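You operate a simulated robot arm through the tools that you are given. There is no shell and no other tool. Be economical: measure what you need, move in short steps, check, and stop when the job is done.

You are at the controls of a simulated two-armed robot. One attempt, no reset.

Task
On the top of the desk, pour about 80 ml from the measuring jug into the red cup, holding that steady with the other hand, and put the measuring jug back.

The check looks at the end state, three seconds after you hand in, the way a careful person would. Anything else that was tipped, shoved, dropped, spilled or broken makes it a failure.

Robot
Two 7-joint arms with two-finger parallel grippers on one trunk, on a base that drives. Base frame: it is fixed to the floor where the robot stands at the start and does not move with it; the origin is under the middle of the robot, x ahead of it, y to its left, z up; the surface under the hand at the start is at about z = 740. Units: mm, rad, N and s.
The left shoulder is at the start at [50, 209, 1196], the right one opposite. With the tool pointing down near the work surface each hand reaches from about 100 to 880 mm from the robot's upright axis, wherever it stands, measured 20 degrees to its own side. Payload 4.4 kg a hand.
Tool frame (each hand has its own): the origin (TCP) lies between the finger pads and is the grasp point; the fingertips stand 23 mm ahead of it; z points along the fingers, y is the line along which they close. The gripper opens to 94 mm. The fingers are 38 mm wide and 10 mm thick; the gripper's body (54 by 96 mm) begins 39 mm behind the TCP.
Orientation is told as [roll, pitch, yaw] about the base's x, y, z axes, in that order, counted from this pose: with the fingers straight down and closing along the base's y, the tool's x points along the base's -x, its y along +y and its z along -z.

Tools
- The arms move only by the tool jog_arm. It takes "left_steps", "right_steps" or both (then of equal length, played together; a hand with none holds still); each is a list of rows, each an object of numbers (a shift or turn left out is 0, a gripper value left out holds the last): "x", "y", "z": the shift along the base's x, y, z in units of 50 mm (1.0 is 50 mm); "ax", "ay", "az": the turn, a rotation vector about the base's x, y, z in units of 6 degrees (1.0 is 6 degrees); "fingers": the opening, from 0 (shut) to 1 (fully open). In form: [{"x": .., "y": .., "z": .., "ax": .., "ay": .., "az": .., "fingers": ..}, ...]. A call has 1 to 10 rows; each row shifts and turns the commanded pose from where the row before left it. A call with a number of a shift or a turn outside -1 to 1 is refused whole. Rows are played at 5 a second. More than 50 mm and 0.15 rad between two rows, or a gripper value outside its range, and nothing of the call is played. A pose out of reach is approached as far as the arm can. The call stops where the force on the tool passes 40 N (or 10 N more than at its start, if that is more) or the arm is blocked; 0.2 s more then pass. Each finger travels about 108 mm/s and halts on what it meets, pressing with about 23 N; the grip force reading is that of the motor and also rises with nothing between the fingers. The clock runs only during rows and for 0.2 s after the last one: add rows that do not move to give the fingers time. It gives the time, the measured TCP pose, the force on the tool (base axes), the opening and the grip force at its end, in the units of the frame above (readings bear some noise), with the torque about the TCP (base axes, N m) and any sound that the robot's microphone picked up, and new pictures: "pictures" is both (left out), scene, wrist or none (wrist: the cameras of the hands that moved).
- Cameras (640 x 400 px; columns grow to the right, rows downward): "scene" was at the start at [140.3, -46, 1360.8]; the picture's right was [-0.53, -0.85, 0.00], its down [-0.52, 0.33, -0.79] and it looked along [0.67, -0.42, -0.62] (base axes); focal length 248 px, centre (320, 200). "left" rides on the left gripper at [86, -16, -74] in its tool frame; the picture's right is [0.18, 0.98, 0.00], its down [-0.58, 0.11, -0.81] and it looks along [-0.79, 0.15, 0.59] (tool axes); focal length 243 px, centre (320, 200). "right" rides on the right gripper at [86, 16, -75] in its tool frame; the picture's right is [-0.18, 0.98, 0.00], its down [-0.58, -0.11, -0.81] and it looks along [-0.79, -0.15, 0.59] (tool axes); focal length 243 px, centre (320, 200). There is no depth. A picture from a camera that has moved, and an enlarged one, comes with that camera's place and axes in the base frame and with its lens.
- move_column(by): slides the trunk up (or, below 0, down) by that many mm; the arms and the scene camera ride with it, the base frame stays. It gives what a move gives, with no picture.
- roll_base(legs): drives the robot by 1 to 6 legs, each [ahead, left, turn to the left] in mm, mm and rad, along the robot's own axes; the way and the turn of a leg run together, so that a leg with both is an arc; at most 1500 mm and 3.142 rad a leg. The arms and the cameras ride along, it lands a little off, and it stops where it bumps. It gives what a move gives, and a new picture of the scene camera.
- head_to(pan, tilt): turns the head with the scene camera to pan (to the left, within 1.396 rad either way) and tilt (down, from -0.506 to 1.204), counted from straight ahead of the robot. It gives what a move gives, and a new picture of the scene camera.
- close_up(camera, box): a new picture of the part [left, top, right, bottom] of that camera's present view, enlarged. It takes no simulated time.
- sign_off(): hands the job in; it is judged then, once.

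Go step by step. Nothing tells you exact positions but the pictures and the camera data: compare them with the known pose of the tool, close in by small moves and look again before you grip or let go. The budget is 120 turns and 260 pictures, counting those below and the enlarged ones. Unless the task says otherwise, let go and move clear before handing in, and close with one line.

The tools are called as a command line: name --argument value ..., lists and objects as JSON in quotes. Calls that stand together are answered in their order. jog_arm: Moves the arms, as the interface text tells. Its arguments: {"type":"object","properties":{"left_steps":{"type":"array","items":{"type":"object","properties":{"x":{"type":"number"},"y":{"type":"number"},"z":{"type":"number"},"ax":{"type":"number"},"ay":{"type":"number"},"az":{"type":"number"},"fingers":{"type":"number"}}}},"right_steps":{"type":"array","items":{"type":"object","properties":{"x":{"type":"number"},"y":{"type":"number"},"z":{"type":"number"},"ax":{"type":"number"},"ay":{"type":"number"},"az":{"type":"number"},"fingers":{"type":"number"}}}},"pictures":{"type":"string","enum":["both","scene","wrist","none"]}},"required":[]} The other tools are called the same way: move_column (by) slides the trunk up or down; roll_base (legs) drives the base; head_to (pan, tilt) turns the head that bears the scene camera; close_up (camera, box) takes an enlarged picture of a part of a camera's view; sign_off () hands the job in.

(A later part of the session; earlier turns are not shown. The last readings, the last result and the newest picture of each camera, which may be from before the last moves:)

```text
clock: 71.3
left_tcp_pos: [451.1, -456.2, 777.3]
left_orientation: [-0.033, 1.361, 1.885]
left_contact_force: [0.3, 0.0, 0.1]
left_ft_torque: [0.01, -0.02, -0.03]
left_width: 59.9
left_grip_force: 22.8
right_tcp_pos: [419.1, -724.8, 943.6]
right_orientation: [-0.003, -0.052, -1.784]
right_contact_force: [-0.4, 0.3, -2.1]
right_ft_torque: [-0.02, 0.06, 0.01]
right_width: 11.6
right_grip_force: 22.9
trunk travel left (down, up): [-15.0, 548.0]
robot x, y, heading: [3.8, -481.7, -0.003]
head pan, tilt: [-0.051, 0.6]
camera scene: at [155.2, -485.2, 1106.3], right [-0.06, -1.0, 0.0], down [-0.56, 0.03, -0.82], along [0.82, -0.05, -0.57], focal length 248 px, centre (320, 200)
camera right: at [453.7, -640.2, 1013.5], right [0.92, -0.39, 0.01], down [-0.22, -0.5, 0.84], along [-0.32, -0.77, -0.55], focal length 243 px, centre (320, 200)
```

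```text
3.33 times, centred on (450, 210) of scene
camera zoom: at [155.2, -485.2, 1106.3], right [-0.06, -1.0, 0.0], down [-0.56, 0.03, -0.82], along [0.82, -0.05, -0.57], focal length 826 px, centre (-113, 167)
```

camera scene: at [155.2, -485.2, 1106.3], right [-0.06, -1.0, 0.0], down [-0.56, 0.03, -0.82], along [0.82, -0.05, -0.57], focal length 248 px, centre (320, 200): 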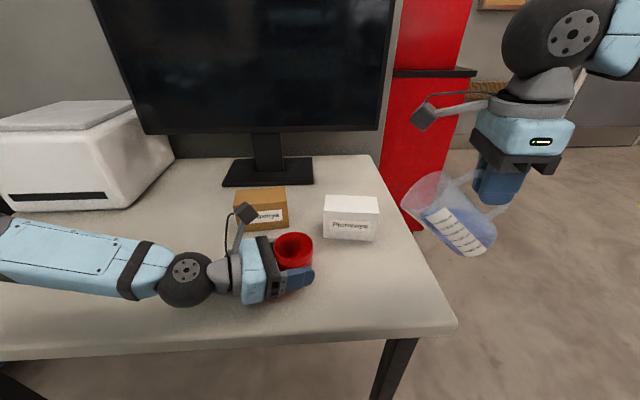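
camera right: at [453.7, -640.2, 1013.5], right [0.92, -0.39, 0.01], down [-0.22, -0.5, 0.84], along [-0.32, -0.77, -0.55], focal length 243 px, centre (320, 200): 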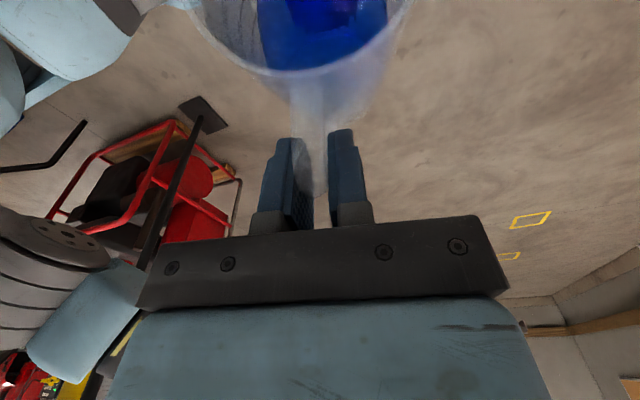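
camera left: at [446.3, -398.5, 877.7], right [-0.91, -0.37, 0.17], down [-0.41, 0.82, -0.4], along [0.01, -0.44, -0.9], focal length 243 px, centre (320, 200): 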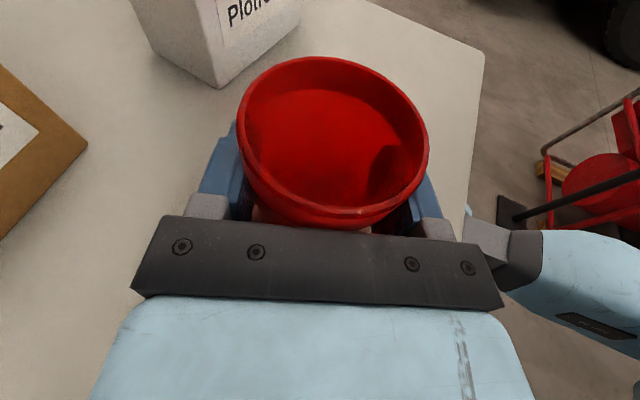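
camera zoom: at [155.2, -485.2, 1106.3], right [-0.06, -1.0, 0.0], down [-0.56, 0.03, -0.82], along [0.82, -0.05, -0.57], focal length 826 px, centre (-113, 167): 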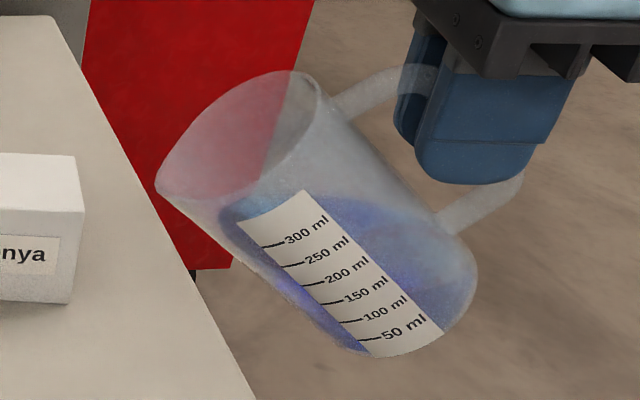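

The lip is exactly where predicted, at (442,-620,894). I'll bring it above the cup at the same height.

jog_arm --right_steps '[{"y": 0.2}, {"y": 0.4, "x": 0.02}, {"y": 0.55, "x": 0.03}, {"y": 0.6, "x": 0.03}, {"y": 0.55, "x": 0.03}, {"y": 0.5, "x": 0.03}, {"y": 0.3, "x": 0.02}, {"y": 0.1}, {}]' --pictures "scene"

close_up --camera "left" --box '[0, 0, 640, 400]'

close_up --camera "scene" --box '[240, 170, 400, 290]'

```text
clock: 73.3
left_tcp_pos: [450.1, -456.8, 778.8]
left_orientation: [-0.032, 1.36, 1.885]
left_contact_force: [0.0, 0.2, 0.3]
left_ft_torque: [-0.02, -0.02, -0.01]
left_width: 60.0
left_grip_force: 22.8
right_tcp_pos: [426.8, -565.0, 943.7]
right_orientation: [-0.002, -0.053, -1.786]
right_contact_force: [-0.3, 0.4, -2.0]
right_ft_torque: [-0.09, 0.0, 0.0]
right_width: 11.8
right_grip_force: 22.9
trunk travel left (down, up): [-15.0, 548.0]
robot x, y, heading: [0.7, -479.0, -0.008]
head pan, tilt: [-0.051, 0.6]
camera scene: at [155.2, -485.2, 1106.3], right [-0.06, -1.0, 0.0], down [-0.56, 0.03, -0.82], along [0.82, -0.05, -0.57], focal length 248 px, centre (320, 200)
```

scene: 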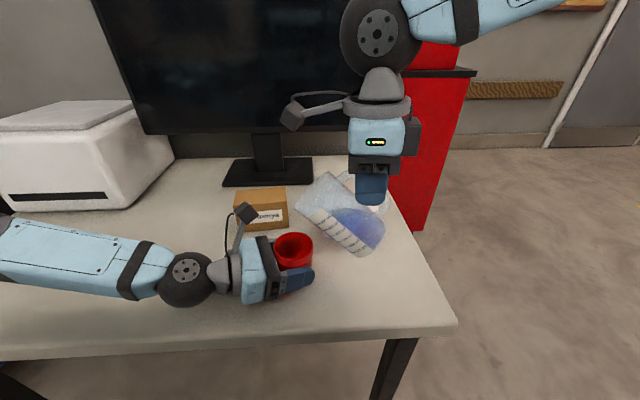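

```text
1.00 times, centred on (320, 200) of left (not enlarged: the box is as wide or as high as the picture)
camera zoom: at [446.3, -398.5, 877.7], right [-0.91, -0.37, 0.17], down [-0.41, 0.82, -0.4], along [0.01, -0.44, -0.9], focal length 243 px, centre (320, 200)
```

zoom: 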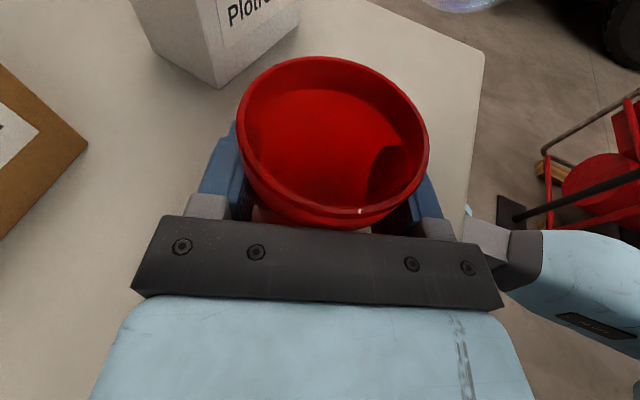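

```text
3.33 times, centred on (320, 230) of scene
camera zoom: at [155.2, -485.2, 1106.3], right [-0.06, -1.0, 0.0], down [-0.56, 0.03, -0.82], along [0.82, -0.05, -0.57], focal length 826 px, centre (320, 100)
```

zoom: 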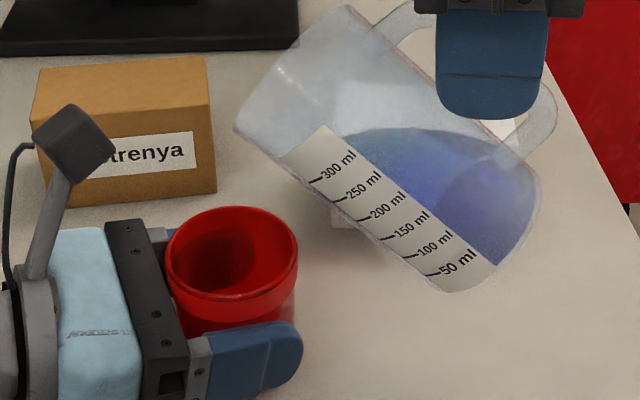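

The lip is over the cup. I'll tilt to 64°, still below the expected pour onset of about 67°, pivoting on the lip while lowering it.

jog_arm --right_steps '[{"ax": -0.651, "ay": 0.142, "x": 0.019, "y": 0.086, "z": -0.046}, {"ax": -0.651, "ay": 0.142, "x": 0.019, "y": 0.086, "z": -0.046}, {"ax": -0.651, "ay": 0.142, "x": 0.019, "y": 0.086, "z": -0.046}, {"ax": -0.651, "ay": 0.142, "x": 0.019, "y": 0.086, "z": -0.046}, {}, {}]' --pictures "wrist"

close_up --camera "left" --box '[160, 0, 480, 200]'

close_up --camera "scene" --box '[240, 170, 400, 290]'

```text
clock: 74.7
left_tcp_pos: [450.7, -456.2, 777.9]
left_orientation: [-0.033, 1.359, 1.885]
left_contact_force: [-0.1, 0.1, 0.4]
left_ft_torque: [0.01, -0.03, -0.04]
left_width: 59.9
left_grip_force: 22.5
right_tcp_pos: [430.3, -547.4, 933.7]
right_orientation: [-0.003, -0.331, -1.785]
right_contact_force: [-1.1, -0.2, -2.4]
right_ft_torque: [0.0, 0.01, -0.02]
right_width: 11.8
right_grip_force: 23.2
trunk travel left (down, up): [-15.0, 548.0]
robot x, y, heading: [-1.9, -481.3, -0.01]
head pan, tilt: [-0.051, 0.6]
camera right: at [469.3, -447.7, 976.3], right [0.92, -0.38, 0.06], down [-0.17, -0.26, 0.95], along [-0.35, -0.89, -0.3], focal length 243 px, centre (320, 200)
```

right: 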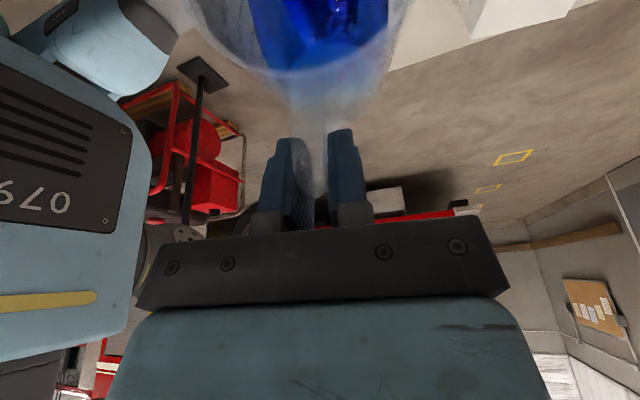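

```text
2.00 times, centred on (320, 100) of left
camera zoom: at [446.3, -398.4, 877.6], right [-0.91, -0.37, 0.17], down [-0.41, 0.82, -0.4], along [0.01, -0.44, -0.9], focal length 485 px, centre (320, 400)
```

zoom: 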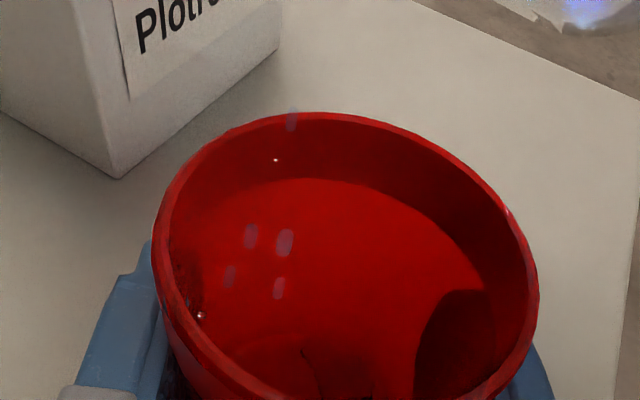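

```text
3.33 times, centred on (320, 230) of scene
camera zoom: at [155.2, -485.1, 1106.3], right [-0.06, -1.0, 0.0], down [-0.56, 0.03, -0.82], along [0.82, -0.05, -0.57], focal length 826 px, centre (320, 100)
```

zoom: 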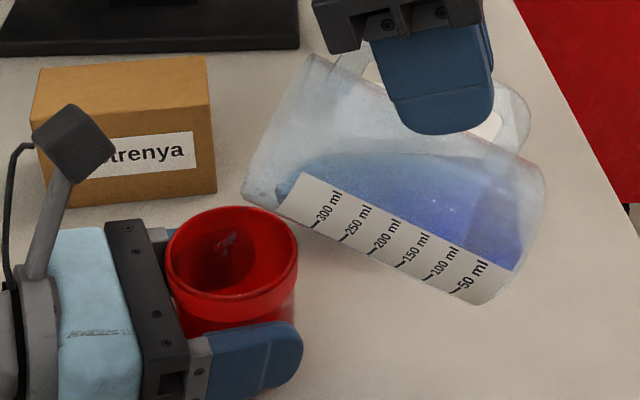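

Pouring has begun in droplets, all landing in the cup but slightly toward its far side. I'll shift 6 mm nearer and tilt slowly to 68°.

jog_arm --right_steps '[{"x": -0.12}, {"ax": -0.217, "ay": 0.047, "x": 0.008, "y": 0.037, "z": 0.041}, {"ax": -0.217, "ay": 0.047, "x": 0.008, "y": 0.037, "z": 0.041}, {"ax": -0.217, "ay": 0.047, "x": 0.008, "y": 0.037, "z": 0.041}, {}, {}, {}]' --pictures "none"

close_up --camera "left" --box '[160, 0, 480, 200]'

close_up --camera "scene" --box '[240, 170, 400, 290]'

```text
clock: 76.3
left_tcp_pos: [449.3, -456.4, 779.1]
left_orientation: [-0.033, 1.363, 1.885]
left_contact_force: [0.3, 0.5, 0.3]
left_ft_torque: [0.02, -0.01, -0.01]
left_width: 60.0
left_grip_force: 23.1
right_tcp_pos: [425.9, -542.7, 939.9]
right_orientation: [-0.003, -0.403, -1.785]
right_contact_force: [-0.4, 0.1, -2.2]
right_ft_torque: [-0.03, 0.01, -0.04]
right_width: 11.7
right_grip_force: 22.8
trunk travel left (down, up): [-15.0, 548.0]
robot x, y, heading: [1.8, -481.0, -0.002]
head pan, tilt: [-0.051, 0.6]
```

```text
2.00 times, centred on (320, 100) of left
camera zoom: at [446.3, -398.4, 877.7], right [-0.91, -0.37, 0.17], down [-0.41, 0.82, -0.4], along [0.01, -0.44, -0.9], focal length 485 px, centre (320, 400)
```

zoom: 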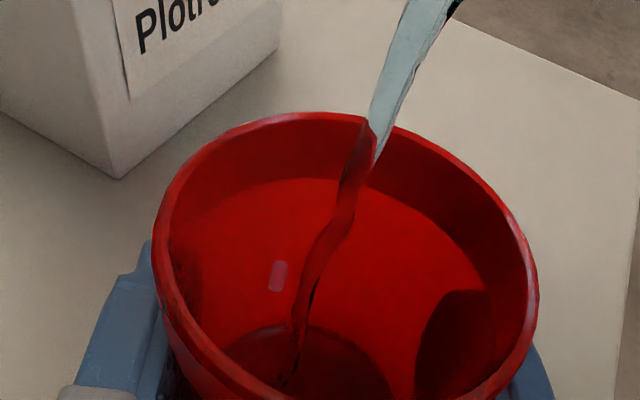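

```text
3.33 times, centred on (320, 230) of scene
camera zoom: at [155.2, -485.1, 1106.3], right [-0.06, -1.0, 0.0], down [-0.56, 0.03, -0.82], along [0.82, -0.05, -0.57], focal length 826 px, centre (320, 100)
```

zoom: 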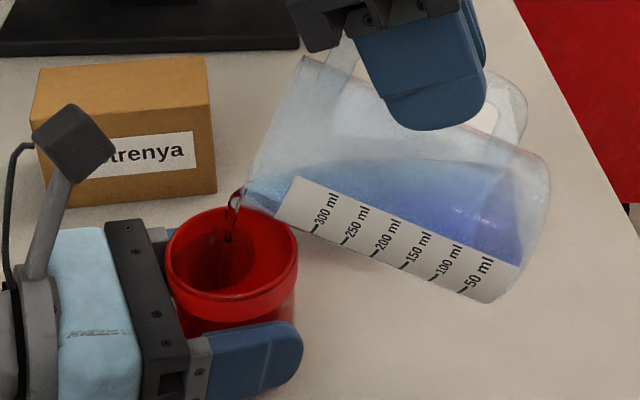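

There's a clean thin stream into the cup. I'll hold for a second and watch.

jog_arm --right_steps '[{}, {}, {}, {}, {}]' --pictures "none"

close_up --camera "left" --box '[160, 0, 480, 200]'

close_up --camera "scene" --box '[240, 170, 400, 290]'

```text
clock: 77.5
left_tcp_pos: [450.6, -456.2, 777.7]
left_orientation: [-0.034, 1.362, 1.885]
left_contact_force: [0.2, 0.4, 0.1]
left_ft_torque: [0.01, 0.03, -0.02]
left_width: 60.1
left_grip_force: 23.1
right_tcp_pos: [425.5, -541.5, 940.5]
right_orientation: [-0.001, -0.402, -1.785]
right_contact_force: [0.1, 0.2, -2.3]
right_ft_torque: [0.04, 0.04, -0.01]
right_width: 11.7
right_grip_force: 22.9
trunk travel left (down, up): [-15.0, 548.0]
robot x, y, heading: [0.7, -475.3, -0.006]
head pan, tilt: [-0.051, 0.6]
```

```text
2.00 times, centred on (320, 100) of left
camera zoom: at [446.3, -398.4, 877.7], right [-0.91, -0.37, 0.17], down [-0.41, 0.82, -0.4], along [0.01, -0.44, -0.9], focal length 485 px, centre (320, 400)
```

zoom: 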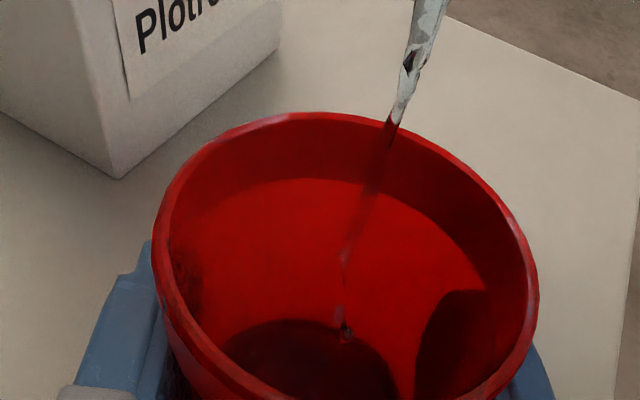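

```text
3.33 times, centred on (320, 230) of scene
camera zoom: at [155.2, -485.1, 1106.3], right [-0.06, -1.0, 0.0], down [-0.56, 0.03, -0.82], along [0.82, -0.05, -0.57], focal length 826 px, centre (320, 100)
```

zoom: 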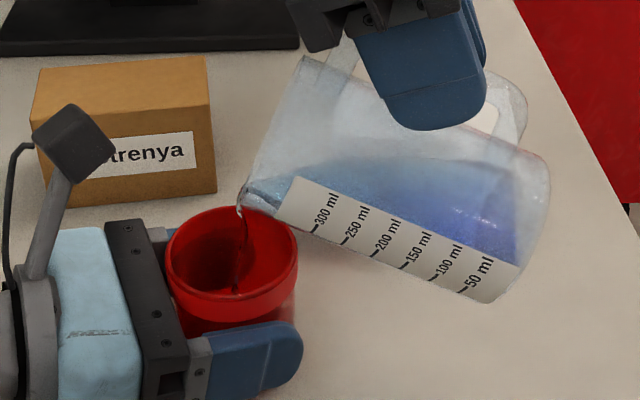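

The flow is slowing and still landing well inside. I'll tilt slowly on to 72°, with the lip a few mm deeper over the cup.

jog_arm --right_steps '[{"y": 0.06}, {"ax": -0.217, "ay": 0.047, "x": 0.008, "y": 0.04, "z": 0.038}, {"ax": -0.217, "ay": 0.047, "x": 0.008, "y": 0.04, "z": 0.038}, {"ax": -0.217, "ay": 0.047, "x": 0.008, "y": 0.04, "z": 0.038}, {}, {}, {}, {}, {}]' --pictures "none"

close_up --camera "left" --box '[160, 0, 480, 200]'

close_up --camera "scene" --box '[240, 170, 400, 290]'

```text
clock: 79.5
left_tcp_pos: [450.3, -455.7, 778.2]
left_orientation: [-0.032, 1.362, 1.884]
left_contact_force: [-0.2, 0.0, -0.3]
left_ft_torque: [-0.03, -0.02, 0.02]
left_width: 60.1
left_grip_force: 22.7
right_tcp_pos: [428.0, -533.4, 945.2]
right_orientation: [-0.002, -0.471, -1.786]
right_contact_force: [0.6, 0.2, -1.3]
right_ft_torque: [-0.01, -0.02, 0.02]
right_width: 11.7
right_grip_force: 23.3
trunk travel left (down, up): [-15.0, 548.0]
robot x, y, heading: [-0.9, -480.5, -0.004]
head pan, tilt: [-0.051, 0.6]
```

```text
2.00 times, centred on (320, 100) of left
camera zoom: at [446.3, -398.5, 877.7], right [-0.91, -0.37, 0.17], down [-0.41, 0.82, -0.4], along [0.01, -0.44, -0.9], focal length 485 px, centre (320, 400)
```

zoom: 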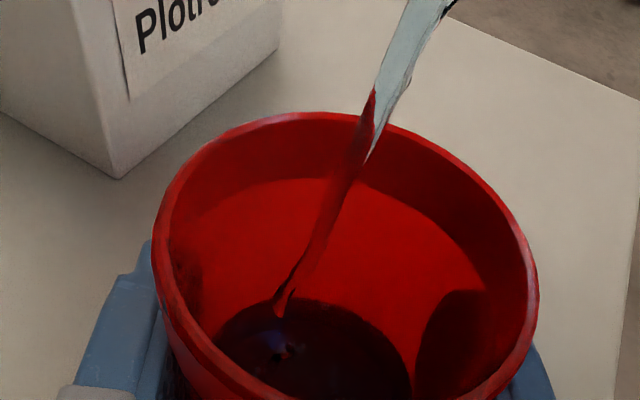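

```text
3.33 times, centred on (320, 230) of scene
camera zoom: at [155.2, -485.1, 1106.3], right [-0.06, -1.0, 0.0], down [-0.56, 0.03, -0.82], along [0.82, -0.05, -0.57], focal length 826 px, centre (320, 100)
```

zoom: 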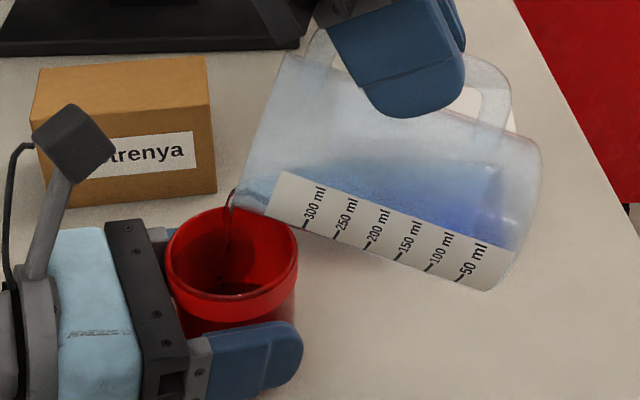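

Flow is good and the cup is filling. I'll hold while it drains toward equilibrium at this angle.

jog_arm --right_steps '[{}, {}, {}, {}, {}, {}]' --pictures "none"

close_up --camera "left" --box '[160, 0, 480, 200]'

close_up --camera "scene" --box '[240, 170, 400, 290]'

```text
clock: 80.9
left_tcp_pos: [449.2, -456.0, 778.5]
left_orientation: [-0.033, 1.36, 1.885]
left_contact_force: [-0.1, -0.5, 0.2]
left_ft_torque: [-0.01, 0.02, 0.0]
left_width: 60.5
left_grip_force: 22.7
right_tcp_pos: [427.8, -532.9, 946.2]
right_orientation: [-0.001, -0.471, -1.785]
right_contact_force: [0.4, -0.5, -2.3]
right_ft_torque: [0.02, 0.02, -0.02]
right_width: 11.8
right_grip_force: 23.2
trunk travel left (down, up): [-15.0, 548.0]
robot x, y, heading: [-0.4, -480.1, -0.005]
head pan, tilt: [-0.051, 0.6]
```

```text
2.00 times, centred on (320, 100) of left
camera zoom: at [446.3, -398.4, 877.7], right [-0.91, -0.37, 0.17], down [-0.41, 0.82, -0.4], along [0.01, -0.44, -0.9], focal length 485 px, centre (320, 400)
```

zoom: 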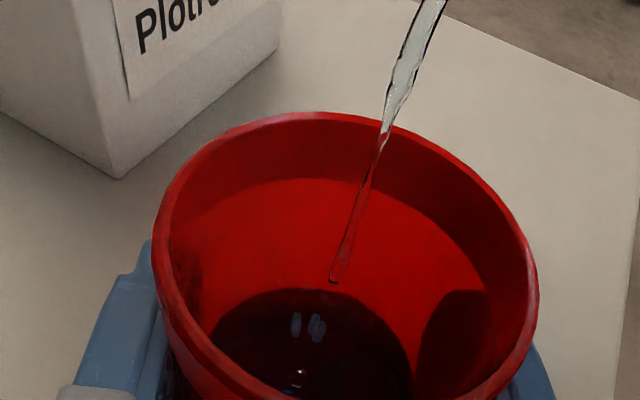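

```text
3.33 times, centred on (320, 230) of scene
camera zoom: at [155.2, -485.1, 1106.3], right [-0.06, -1.0, 0.0], down [-0.56, 0.03, -0.82], along [0.82, -0.05, -0.57], focal length 826 px, centre (320, 100)
```

zoom: 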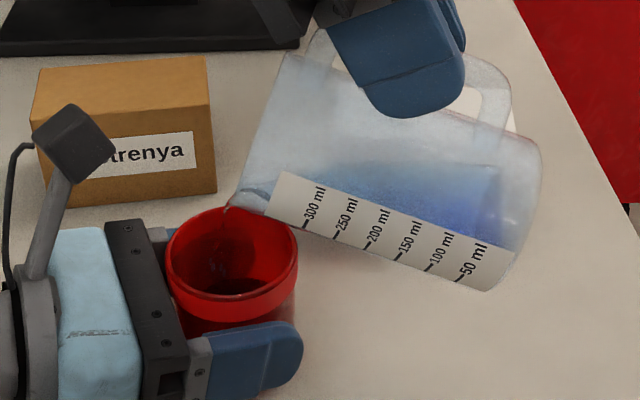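

Geometry says equilibrium at 72° leaves about 77 ml, which is the target, so I'll just let it drain.

jog_arm --right_steps '[{}, {}, {}, {}, {}, {}, {}, {}]' --pictures "none"

close_up --camera "left" --box '[160, 0, 480, 200]'

close_up --camera "scene" --box '[240, 170, 400, 290]'

```text
clock: 82.7
left_tcp_pos: [451.1, -456.5, 777.5]
left_orientation: [-0.034, 1.36, 1.886]
left_contact_force: [-0.4, -1.2, -0.4]
left_ft_torque: [-0.02, 0.01, 0.02]
left_width: 60.5
left_grip_force: 23.1
right_tcp_pos: [427.1, -533.9, 946.7]
right_orientation: [-0.001, -0.473, -1.788]
right_contact_force: [-0.4, 0.6, -1.9]
right_ft_torque: [0.02, 0.0, -0.02]
right_width: 11.9
right_grip_force: 23.3
trunk travel left (down, up): [-15.0, 548.0]
robot x, y, heading: [-1.6, -479.2, -0.002]
head pan, tilt: [-0.051, 0.6]
```

```text
2.00 times, centred on (320, 100) of left
camera zoom: at [446.3, -398.4, 877.7], right [-0.91, -0.37, 0.17], down [-0.41, 0.82, -0.4], along [0.01, -0.44, -0.9], focal length 485 px, centre (320, 400)
```

zoom: 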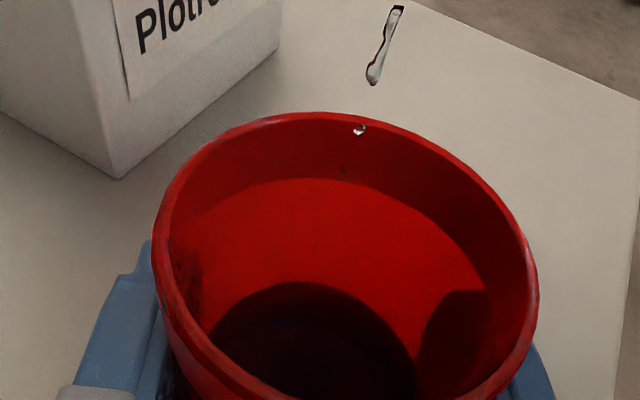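

```text
3.33 times, centred on (320, 230) of scene
camera zoom: at [155.2, -485.1, 1106.3], right [-0.06, -1.0, 0.0], down [-0.56, 0.03, -0.82], along [0.82, -0.05, -0.57], focal length 826 px, centre (320, 100)
```

zoom: 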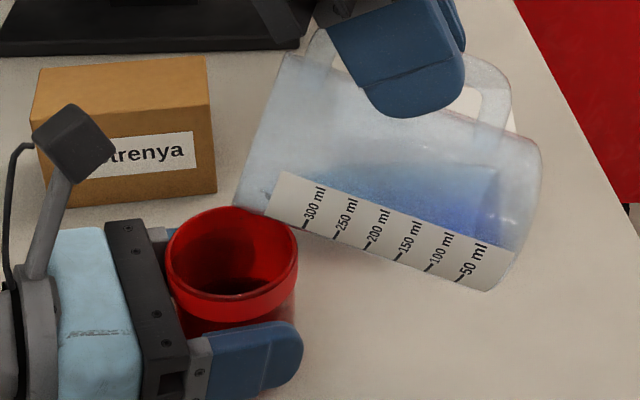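

Flow has all but stopped. I'll tilt back 24° pivoting at the lip, still above the cup, and let the last drops fall.

jog_arm --right_steps '[{"ax": 0.782, "ay": -0.17, "x": -0.025, "y": -0.114}, {"ax": 0.782, "ay": -0.17, "x": -0.025, "y": -0.114}, {"ax": 0.782, "ay": -0.17, "x": -0.025, "y": -0.114}, {"ax": 0.782, "ay": -0.17, "x": -0.025, "y": -0.114}, {"ax": 0.782, "ay": -0.17, "x": -0.025, "y": -0.114}, {}, {}, {}, {}]' --pictures "none"

close_up --camera "left" --box '[160, 0, 480, 200]'

close_up --camera "scene" --box '[240, 170, 400, 290]'

```text
clock: 84.7
left_tcp_pos: [450.0, -456.9, 777.6]
left_orientation: [-0.034, 1.362, 1.885]
left_contact_force: [0.2, 0.1, 0.2]
left_ft_torque: [-0.01, -0.02, -0.03]
left_width: 60.4
left_grip_force: 23.4
right_tcp_pos: [422.1, -562.5, 947.0]
right_orientation: [-0.001, -0.053, -1.787]
right_contact_force: [0.8, -0.8, -2.0]
right_ft_torque: [-0.03, 0.02, -0.02]
right_width: 11.7
right_grip_force: 22.5
trunk travel left (down, up): [-15.0, 548.0]
robot x, y, heading: [0.9, -477.0, -0.004]
head pan, tilt: [-0.051, 0.6]
```

```text
2.00 times, centred on (320, 100) of left
camera zoom: at [446.3, -398.4, 877.7], right [-0.91, -0.37, 0.17], down [-0.41, 0.82, -0.4], along [0.01, -0.44, -0.9], focal length 485 px, centre (320, 400)
```

zoom: 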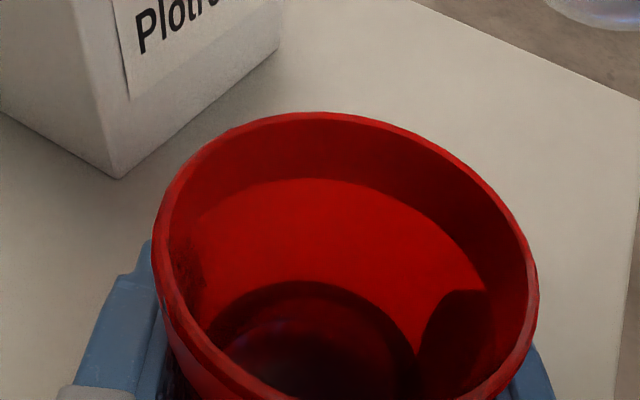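

```text
3.33 times, centred on (320, 230) of scene
camera zoom: at [155.2, -485.1, 1106.3], right [-0.06, -1.0, 0.0], down [-0.56, 0.03, -0.82], along [0.82, -0.05, -0.57], focal length 826 px, centre (320, 100)
```

zoom: 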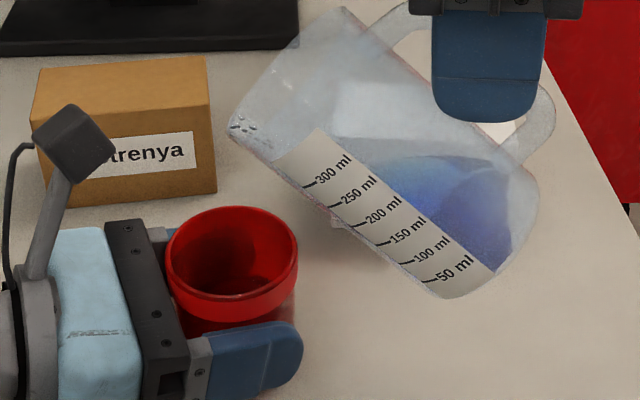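

No spill. I'll return the jug upright, and then raise it to eye level for a reading.

jog_arm --right_steps '[{"ax": 0.977, "ay": -0.213}, {"ax": 0.977, "ay": -0.213}, {"ax": 0.977, "ay": -0.213, "y": -0.1}, {"ax": 0.977, "ay": -0.213, "y": -0.2, "z": 0.1}, {"ax": 0.977, "ay": -0.213, "y": -0.2, "z": 0.3}, {"ax": 0.977, "ay": -0.213, "z": 0.5}, {"ax": 0.977, "ay": -0.213, "z": 0.5}, {"ax": 0.977, "ay": -0.213, "z": 0.5}, {"z": 0.5}, {"z": 0.5}]' --pictures "none"

jog_arm --right_steps '[{"z": 0.5}, {"z": 0.5}, {"z": 0.5}, {"z": 0.5}, {"z": 0.2}, {}, {}]' --pictures "none"

head_to --pan -0.05 --tilt 0.15

```text
clock: 86.9
left_tcp_pos: [450.1, -456.4, 778.1]
left_orientation: [-0.033, 1.361, 1.884]
left_contact_force: [-0.7, 0.5, -1.1]
left_ft_torque: [0.01, 0.03, -0.01]
left_width: 60.2
left_grip_force: 23.4
right_tcp_pos: [420.3, -586.6, 1091.2]
right_orientation: [-0.002, 0.786, -1.786]
right_contact_force: [0.1, 0.2, -1.9]
right_ft_torque: [-0.12, 0.04, -0.01]
right_width: 11.6
right_grip_force: 22.8
trunk travel left (down, up): [-15.0, 548.0]
robot x, y, heading: [-1.0, -477.7, -0.004]
head pan, tilt: [-0.051, 0.6]
```

```text
clock: 88.5
left_tcp_pos: [450.5, -457.3, 779.1]
left_orientation: [-0.033, 1.36, 1.884]
left_contact_force: [-0.5, -0.2, 0.1]
left_ft_torque: [-0.01, 0.01, 0.0]
left_width: 60.4
left_grip_force: 23.2
right_tcp_pos: [421.8, -587.1, 1200.9]
right_orientation: [-0.001, 0.785, -1.784]
right_contact_force: [0.7, 0.5, -2.3]
right_ft_torque: [-0.07, 0.07, -0.02]
right_width: 11.6
right_grip_force: 23.4
trunk travel left (down, up): [-15.0, 548.0]
robot x, y, heading: [4.4, -477.7, -0.008]
head pan, tilt: [-0.051, 0.6]
```

```text
clock: 89.4
left_tcp_pos: [451.4, -455.6, 778.3]
left_orientation: [-0.031, 1.362, 1.885]
left_contact_force: [0.2, -0.1, 0.6]
left_ft_torque: [0.02, 0.01, 0.01]
left_width: 60.4
left_grip_force: 23.1
right_tcp_pos: [420.9, -587.4, 1201.1]
right_orientation: [-0.001, 0.785, -1.785]
right_contact_force: [-0.2, -0.5, -2.4]
right_ft_torque: [-0.08, 0.0, 0.02]
right_width: 11.5
right_grip_force: 22.9
trunk travel left (down, up): [-15.0, 548.0]
robot x, y, heading: [1.4, -478.9, -0.002]
head pan, tilt: [-0.051, 0.15]
camera scene: at [159.6, -485.4, 1147.7], right [-0.06, -1.0, 0.0], down [-0.15, 0.01, -0.99], along [0.99, -0.05, -0.15], focal length 248 px, centre (320, 200)
```

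scene: 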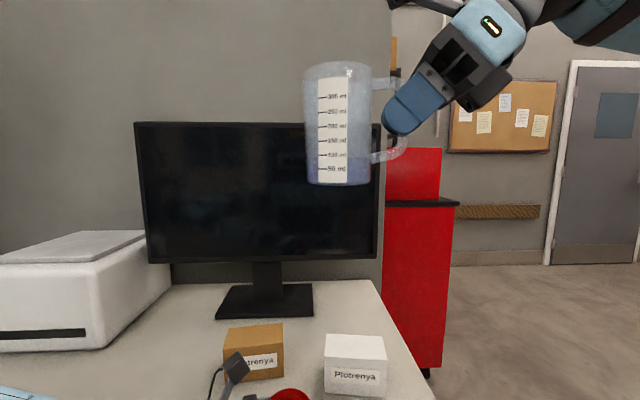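

close_up --camera "scene" --box '[290, 110, 410, 190]'

close_up --camera "left" --box '[200, 40, 440, 240]'

```text
5.00 times, centred on (350, 150) of scene
camera zoom: at [159.6, -485.4, 1147.7], right [-0.06, -1.0, 0.0], down [-0.15, 0.01, -0.99], along [0.99, -0.05, -0.15], focal length 1239 px, centre (170, 450)
```

zoom: 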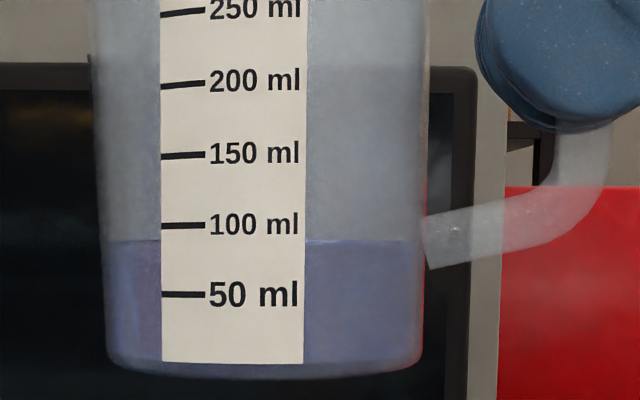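

```text
2.00 times, centred on (320, 140) of left
camera zoom: at [446.3, -398.4, 877.7], right [-0.91, -0.37, 0.17], down [-0.41, 0.82, -0.4], along [0.01, -0.44, -0.9], focal length 485 px, centre (320, 320)
```

zoom: 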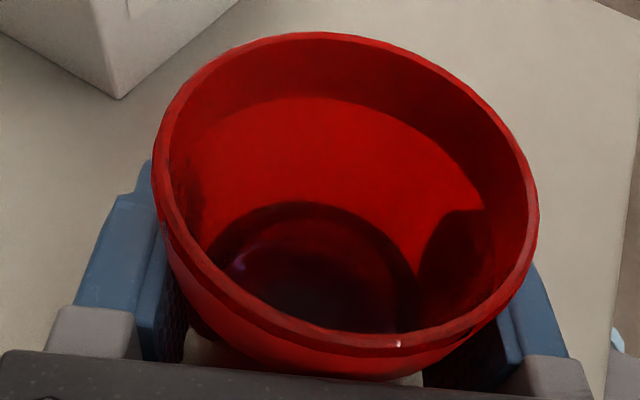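

The jug now reads about 89 ml, so about 68 ml has been poured. I need roughly 10 to 12 ml more, so I'll go back down for a short second pour to about 74°.

jog_arm --right_steps '[{"z": -0.3}, {"z": -0.6}, {"z": -0.7}, {"z": -0.7}, {"z": -0.7}, {"z": -0.7}, {"z": -0.6}, {"z": -0.5}, {"z": -0.3}, {}]' --pictures "none"

head_to --pan -0.05 --tilt 0.6

jog_arm --right_steps '[{"ax": -0.489, "ay": 0.107}, {"ax": -0.977, "ay": 0.213}, {"ax": -0.977, "ay": 0.213}, {"ax": -0.977, "ay": 0.213}, {"ax": -0.977, "ay": 0.213, "y": 0.1}, {"ax": -0.977, "ay": 0.213, "y": 0.2}, {"ax": -0.977, "ay": 0.213, "y": 0.2}, {"ax": -0.977, "ay": 0.213}, {"ax": -0.489, "ay": 0.107}, {}]' --pictures "scene"

```text
clock: 91.6
left_tcp_pos: [450.8, -456.9, 776.9]
left_orientation: [-0.033, 1.361, 1.886]
left_contact_force: [-0.1, 0.3, -0.6]
left_ft_torque: [0.02, -0.03, 0.01]
left_width: 60.8
left_grip_force: 23.4
right_tcp_pos: [420.1, -587.8, 944.6]
right_orientation: [-0.002, 0.785, -1.787]
right_contact_force: [-1.0, 0.4, -2.5]
right_ft_torque: [-0.09, 0.03, -0.01]
right_width: 11.9
right_grip_force: 23.4
trunk travel left (down, up): [-15.0, 548.0]
robot x, y, heading: [1.8, -475.8, 0.001]
head pan, tilt: [-0.051, 0.15]
```

```text
clock: 92.5
left_tcp_pos: [451.4, -456.7, 778.3]
left_orientation: [-0.033, 1.36, 1.886]
left_contact_force: [0.0, -0.1, 0.0]
left_ft_torque: [0.02, -0.03, 0.0]
left_width: 60.3
left_grip_force: 23.5
right_tcp_pos: [420.9, -586.5, 945.8]
right_orientation: [-0.002, 0.786, -1.785]
right_contact_force: [0.6, -0.3, -1.6]
right_ft_torque: [-0.1, 0.05, 0.01]
right_width: 11.8
right_grip_force: 22.8
trunk travel left (down, up): [-15.0, 548.0]
robot x, y, heading: [1.1, -478.1, -0.006]
head pan, tilt: [-0.051, 0.6]
camera scene: at [155.2, -485.1, 1106.4], right [-0.06, -1.0, 0.0], down [-0.56, 0.03, -0.83], along [0.82, -0.05, -0.56], focal length 248 px, centre (320, 200)
```

scene: 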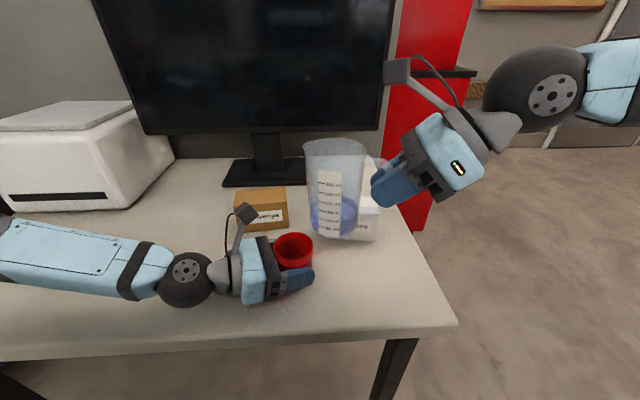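

```text
clock: 94.7
left_tcp_pos: [450.5, -456.4, 777.5]
left_orientation: [-0.032, 1.361, 1.886]
left_contact_force: [-0.3, 0.4, 0.4]
left_ft_torque: [0.02, 0.02, 0.02]
left_width: 60.2
left_grip_force: 22.6
right_tcp_pos: [420.9, -562.0, 945.9]
right_orientation: [-0.002, -0.052, -1.786]
right_contact_force: [0.5, -0.1, -2.3]
right_ft_torque: [-0.02, -0.01, 0.0]
right_width: 11.8
right_grip_force: 23.3
trunk travel left (down, up): [-15.0, 548.0]
robot x, y, heading: [-2.2, -480.7, -0.004]
head pan, tilt: [-0.051, 0.6]
camera scene: at [155.2, -485.2, 1106.3], right [-0.06, -1.0, 0.0], down [-0.56, 0.03, -0.82], along [0.82, -0.05, -0.57], focal length 248 px, centre (320, 200)
```

scene: 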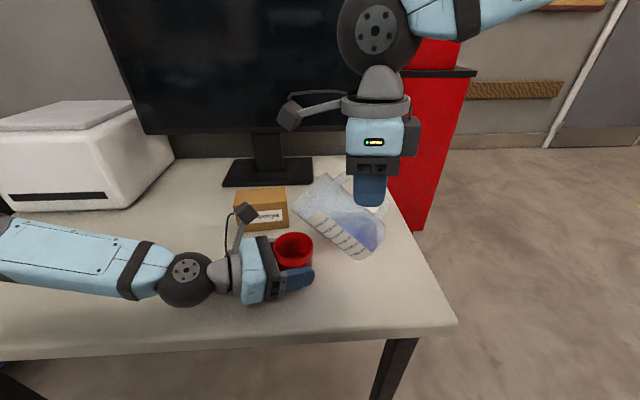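

Tilting back to 72°, then on slowly to 74°.

jog_arm --right_steps '[{"ax": -0.782, "ay": 0.17, "x": 0.026, "y": 0.114}, {"ax": -0.782, "ay": 0.17, "x": 0.026, "y": 0.114}, {"ax": -0.782, "ay": 0.17, "x": 0.026, "y": 0.114}, {"ax": -0.782, "ay": 0.17, "x": 0.026, "y": 0.114}, {"ax": -0.782, "ay": 0.17, "x": 0.026, "y": 0.114}, {"ax": -0.163, "ay": 0.035, "y": 0.03, "z": 0.025}, {"ax": -0.163, "ay": 0.035, "y": 0.03, "z": 0.025}, {}, {}]' --pictures "none"

close_up --camera "left" --box '[160, 0, 480, 200]'

close_up --camera "scene" --box '[240, 170, 400, 290]'

```text
clock: 96.7
left_tcp_pos: [450.1, -456.3, 778.4]
left_orientation: [-0.033, 1.362, 1.886]
left_contact_force: [-0.2, 0.7, -0.3]
left_ft_torque: [-0.02, 0.03, 0.03]
left_width: 60.3
left_grip_force: 22.9
right_tcp_pos: [428.0, -531.7, 949.2]
right_orientation: [-0.003, -0.506, -1.786]
right_contact_force: [-0.2, 0.1, -1.4]
right_ft_torque: [0.0, 0.02, 0.01]
right_width: 11.8
right_grip_force: 22.8
trunk travel left (down, up): [-15.0, 548.0]
robot x, y, heading: [-0.1, -476.8, -0.004]
head pan, tilt: [-0.051, 0.6]
```

```text
2.00 times, centred on (320, 100) of left
camera zoom: at [446.3, -398.4, 877.7], right [-0.91, -0.37, 0.17], down [-0.41, 0.82, -0.4], along [0.01, -0.44, -0.9], focal length 485 px, centre (320, 400)
```

zoom: 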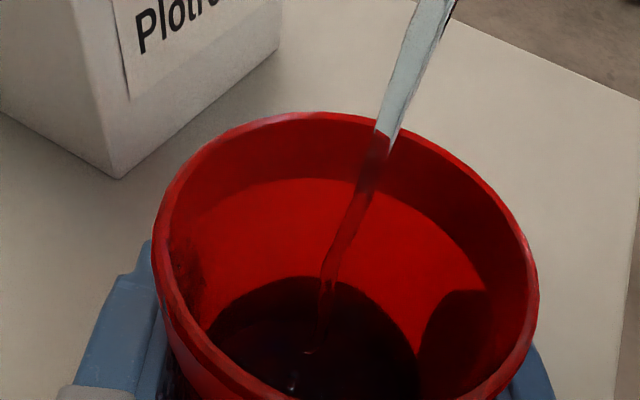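

```text
3.33 times, centred on (320, 230) of scene
camera zoom: at [155.2, -485.1, 1106.3], right [-0.06, -1.0, 0.0], down [-0.56, 0.03, -0.82], along [0.82, -0.05, -0.57], focal length 826 px, centre (320, 100)
```

zoom: 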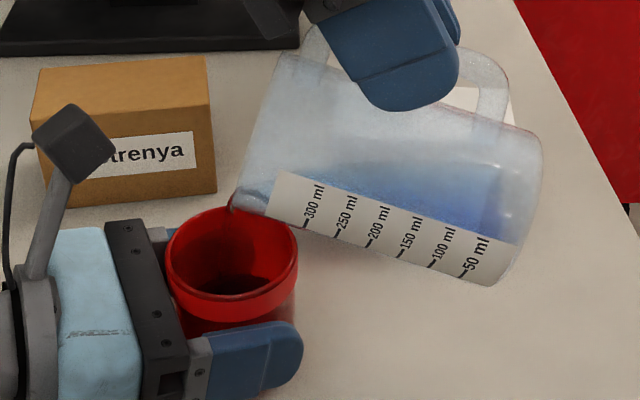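

It's flowing cleanly. I'll hold briefly, then tilt back.

jog_arm --right_steps '[{}, {}, {}, {}, {}, {}]' --pictures "none"

close_up --camera "left" --box '[160, 0, 480, 200]'

```text
clock: 98.1
left_tcp_pos: [450.7, -455.0, 778.5]
left_orientation: [-0.031, 1.36, 1.887]
left_contact_force: [-0.1, 0.0, 0.5]
left_ft_torque: [0.01, 0.0, 0.04]
left_width: 60.7
left_grip_force: 23.3
right_tcp_pos: [427.6, -531.4, 949.0]
right_orientation: [-0.002, -0.506, -1.785]
right_contact_force: [-0.4, -0.1, -1.5]
right_ft_torque: [0.01, 0.03, -0.02]
right_width: 11.5
right_grip_force: 22.6
trunk travel left (down, up): [-15.0, 548.0]
robot x, y, heading: [0.7, -477.2, -0.007]
head pan, tilt: [-0.051, 0.6]
```

```text
2.00 times, centred on (320, 100) of left
camera zoom: at [446.3, -398.4, 877.7], right [-0.91, -0.37, 0.17], down [-0.41, 0.82, -0.4], along [0.01, -0.44, -0.9], focal length 485 px, centre (320, 400)
```

zoom: 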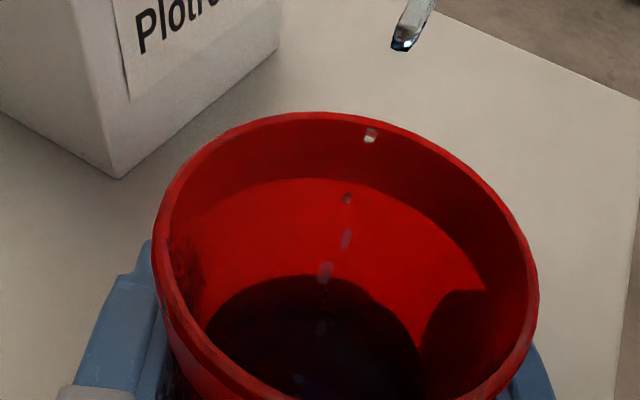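

Only drops are left. I'll tilt back over the cup, let it drip, and then bring it upright and up for a reading.

jog_arm --right_steps '[{}, {"ax": 0.847, "ay": -0.185, "x": -0.026, "y": -0.127}, {"ax": 0.847, "ay": -0.185, "x": -0.026, "y": -0.127}, {"ax": 0.847, "ay": -0.185, "x": -0.026, "y": -0.127}, {"ax": 0.847, "ay": -0.185, "x": -0.026, "y": -0.127}, {"ax": 0.847, "ay": -0.185, "x": -0.026, "y": -0.127}, {}, {}, {}, {}]' --pictures "none"

jog_arm --right_steps '[{"ax": 0.977, "ay": -0.213}, {"ax": 0.977, "ay": -0.213}, {"ax": 0.977, "ay": -0.213, "y": -0.1}, {"ax": 0.977, "ay": -0.213, "y": -0.2, "z": 0.1}, {"ax": 0.977, "ay": -0.213, "y": -0.2, "z": 0.3}, {"ax": 0.977, "ay": -0.213, "z": 0.5}, {"ax": 0.977, "ay": -0.213, "z": 0.5}, {"ax": 0.977, "ay": -0.213, "z": 0.5}, {"z": 0.5}, {"z": 0.5}]' --pictures "none"

jog_arm --right_steps '[{"z": 0.5}, {"z": 0.5}, {"z": 0.5}, {"z": 0.5}, {"z": 0.2}, {}, {}]' --pictures "none"

head_to --pan -0.05 --tilt 0.15

close_up --camera "scene" --box '[290, 110, 410, 190]'

```text
clock: 100.3
left_tcp_pos: [451.0, -456.1, 778.0]
left_orientation: [-0.033, 1.362, 1.885]
left_contact_force: [-0.1, -0.5, 0.4]
left_ft_torque: [-0.01, -0.05, 0.0]
left_width: 60.5
left_grip_force: 22.7
right_tcp_pos: [422.1, -562.5, 949.1]
right_orientation: [-0.001, -0.051, -1.786]
right_contact_force: [0.9, 0.2, -1.7]
right_ft_torque: [-0.04, 0.04, -0.02]
right_width: 11.5
right_grip_force: 23.1
trunk travel left (down, up): [-15.0, 548.0]
robot x, y, heading: [-2.0, -482.5, -0.004]
head pan, tilt: [-0.051, 0.6]
```

```text
clock: 102.5
left_tcp_pos: [449.6, -456.8, 778.7]
left_orientation: [-0.033, 1.364, 1.887]
left_contact_force: [-0.2, -0.9, 0.3]
left_ft_torque: [0.01, 0.0, -0.05]
left_width: 60.3
left_grip_force: 23.1
right_tcp_pos: [421.0, -584.4, 1094.9]
right_orientation: [-0.002, 0.785, -1.787]
right_contact_force: [-0.1, -0.2, -0.7]
right_ft_torque: [-0.08, 0.07, -0.01]
right_width: 11.6
right_grip_force: 23.0
trunk travel left (down, up): [-15.0, 548.0]
robot x, y, heading: [4.3, -476.7, 0.002]
head pan, tilt: [-0.051, 0.6]
```

```text
clock: 104.1
left_tcp_pos: [449.9, -456.1, 778.0]
left_orientation: [-0.033, 1.361, 1.885]
left_contact_force: [0.3, -0.2, -0.1]
left_ft_torque: [0.02, -0.05, -0.04]
left_width: 60.3
left_grip_force: 23.0
right_tcp_pos: [420.7, -585.1, 1204.6]
right_orientation: [-0.001, 0.786, -1.785]
right_contact_force: [-0.8, -0.7, -1.3]
right_ft_torque: [-0.09, 0.01, -0.01]
right_width: 11.8
right_grip_force: 23.0
trunk travel left (down, up): [-15.0, 548.0]
robot x, y, heading: [2.9, -481.3, -0.005]
head pan, tilt: [-0.051, 0.6]
```

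```text
clock: 105.0
left_tcp_pos: [451.2, -455.4, 777.7]
left_orientation: [-0.034, 1.361, 1.885]
left_contact_force: [-1.3, -0.6, 0.6]
left_ft_torque: [0.0, -0.02, -0.01]
left_width: 60.4
left_grip_force: 23.1
right_tcp_pos: [421.5, -586.1, 1202.8]
right_orientation: [-0.002, 0.784, -1.786]
right_contact_force: [-0.1, 0.3, -1.3]
right_ft_torque: [-0.11, 0.04, -0.01]
right_width: 11.8
right_grip_force: 22.7
trunk travel left (down, up): [-15.0, 548.0]
robot x, y, heading: [-1.4, -482.1, -0.007]
head pan, tilt: [-0.051, 0.15]
camera scene: at [159.6, -485.4, 1147.7], right [-0.06, -1.0, 0.0], down [-0.15, 0.01, -0.99], along [0.99, -0.05, -0.15], focal length 248 px, centre (320, 200)
```

scene: 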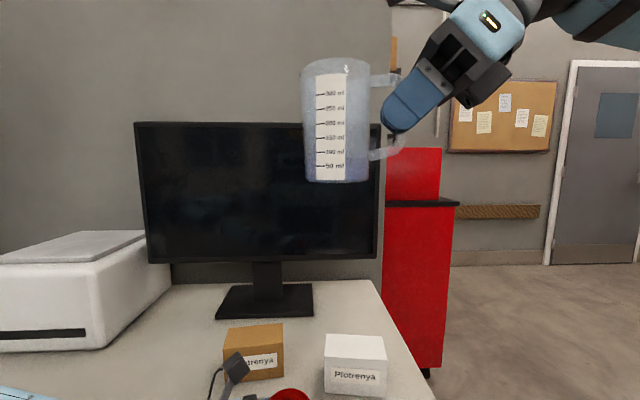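

```text
5.00 times, centred on (350, 150) of scene
camera zoom: at [159.6, -485.4, 1147.7], right [-0.06, -1.0, 0.0], down [-0.15, 0.01, -0.99], along [0.99, -0.05, -0.15], focal length 1239 px, centre (170, 450)
```

zoom: 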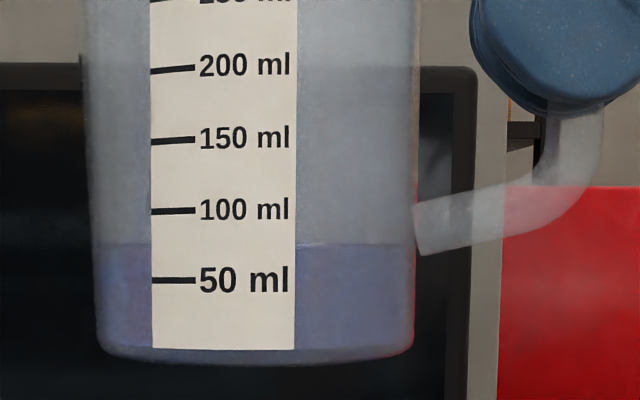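

The jug now reads about 76 ml, so about 81 ml was poured. Next I'll release the cup and back the left hand straight out.

jog_arm --left_steps '[{"fingers": 0.68}, {"fingers": 0.75}, {"fingers": 0.9}, {"fingers": 1.0}, {}]' --pictures "wrist"

```text
clock: 106.2
left_tcp_pos: [451.1, -456.9, 778.0]
left_orientation: [-0.033, 1.361, 1.885]
left_contact_force: [-0.4, -0.4, -0.6]
left_ft_torque: [0.0, -0.01, -0.01]
left_width: 94.0
left_grip_force: 0.1
right_tcp_pos: [420.6, -586.4, 1204.8]
right_orientation: [-0.002, 0.785, -1.785]
right_contact_force: [-0.3, -0.1, -1.9]
right_ft_torque: [-0.07, 0.08, 0.03]
right_width: 12.0
right_grip_force: 22.8
trunk travel left (down, up): [-15.0, 548.0]
robot x, y, heading: [0.2, -478.4, -0.0]
head pan, tilt: [-0.051, 0.15]
camera left: at [446.3, -398.4, 877.7], right [-0.91, -0.37, 0.17], down [-0.41, 0.82, -0.4], along [0.01, -0.44, -0.9], focal length 243 px, centre (320, 200)
```

left: 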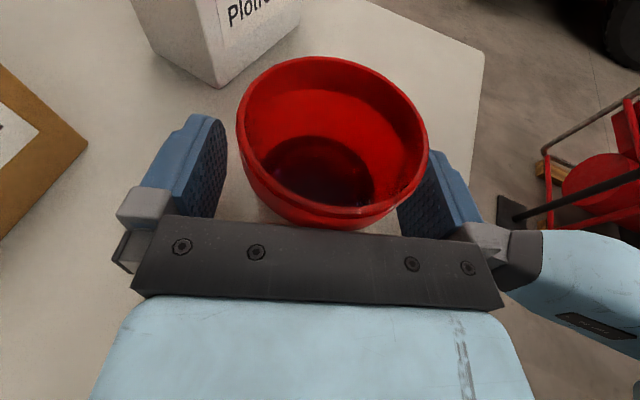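

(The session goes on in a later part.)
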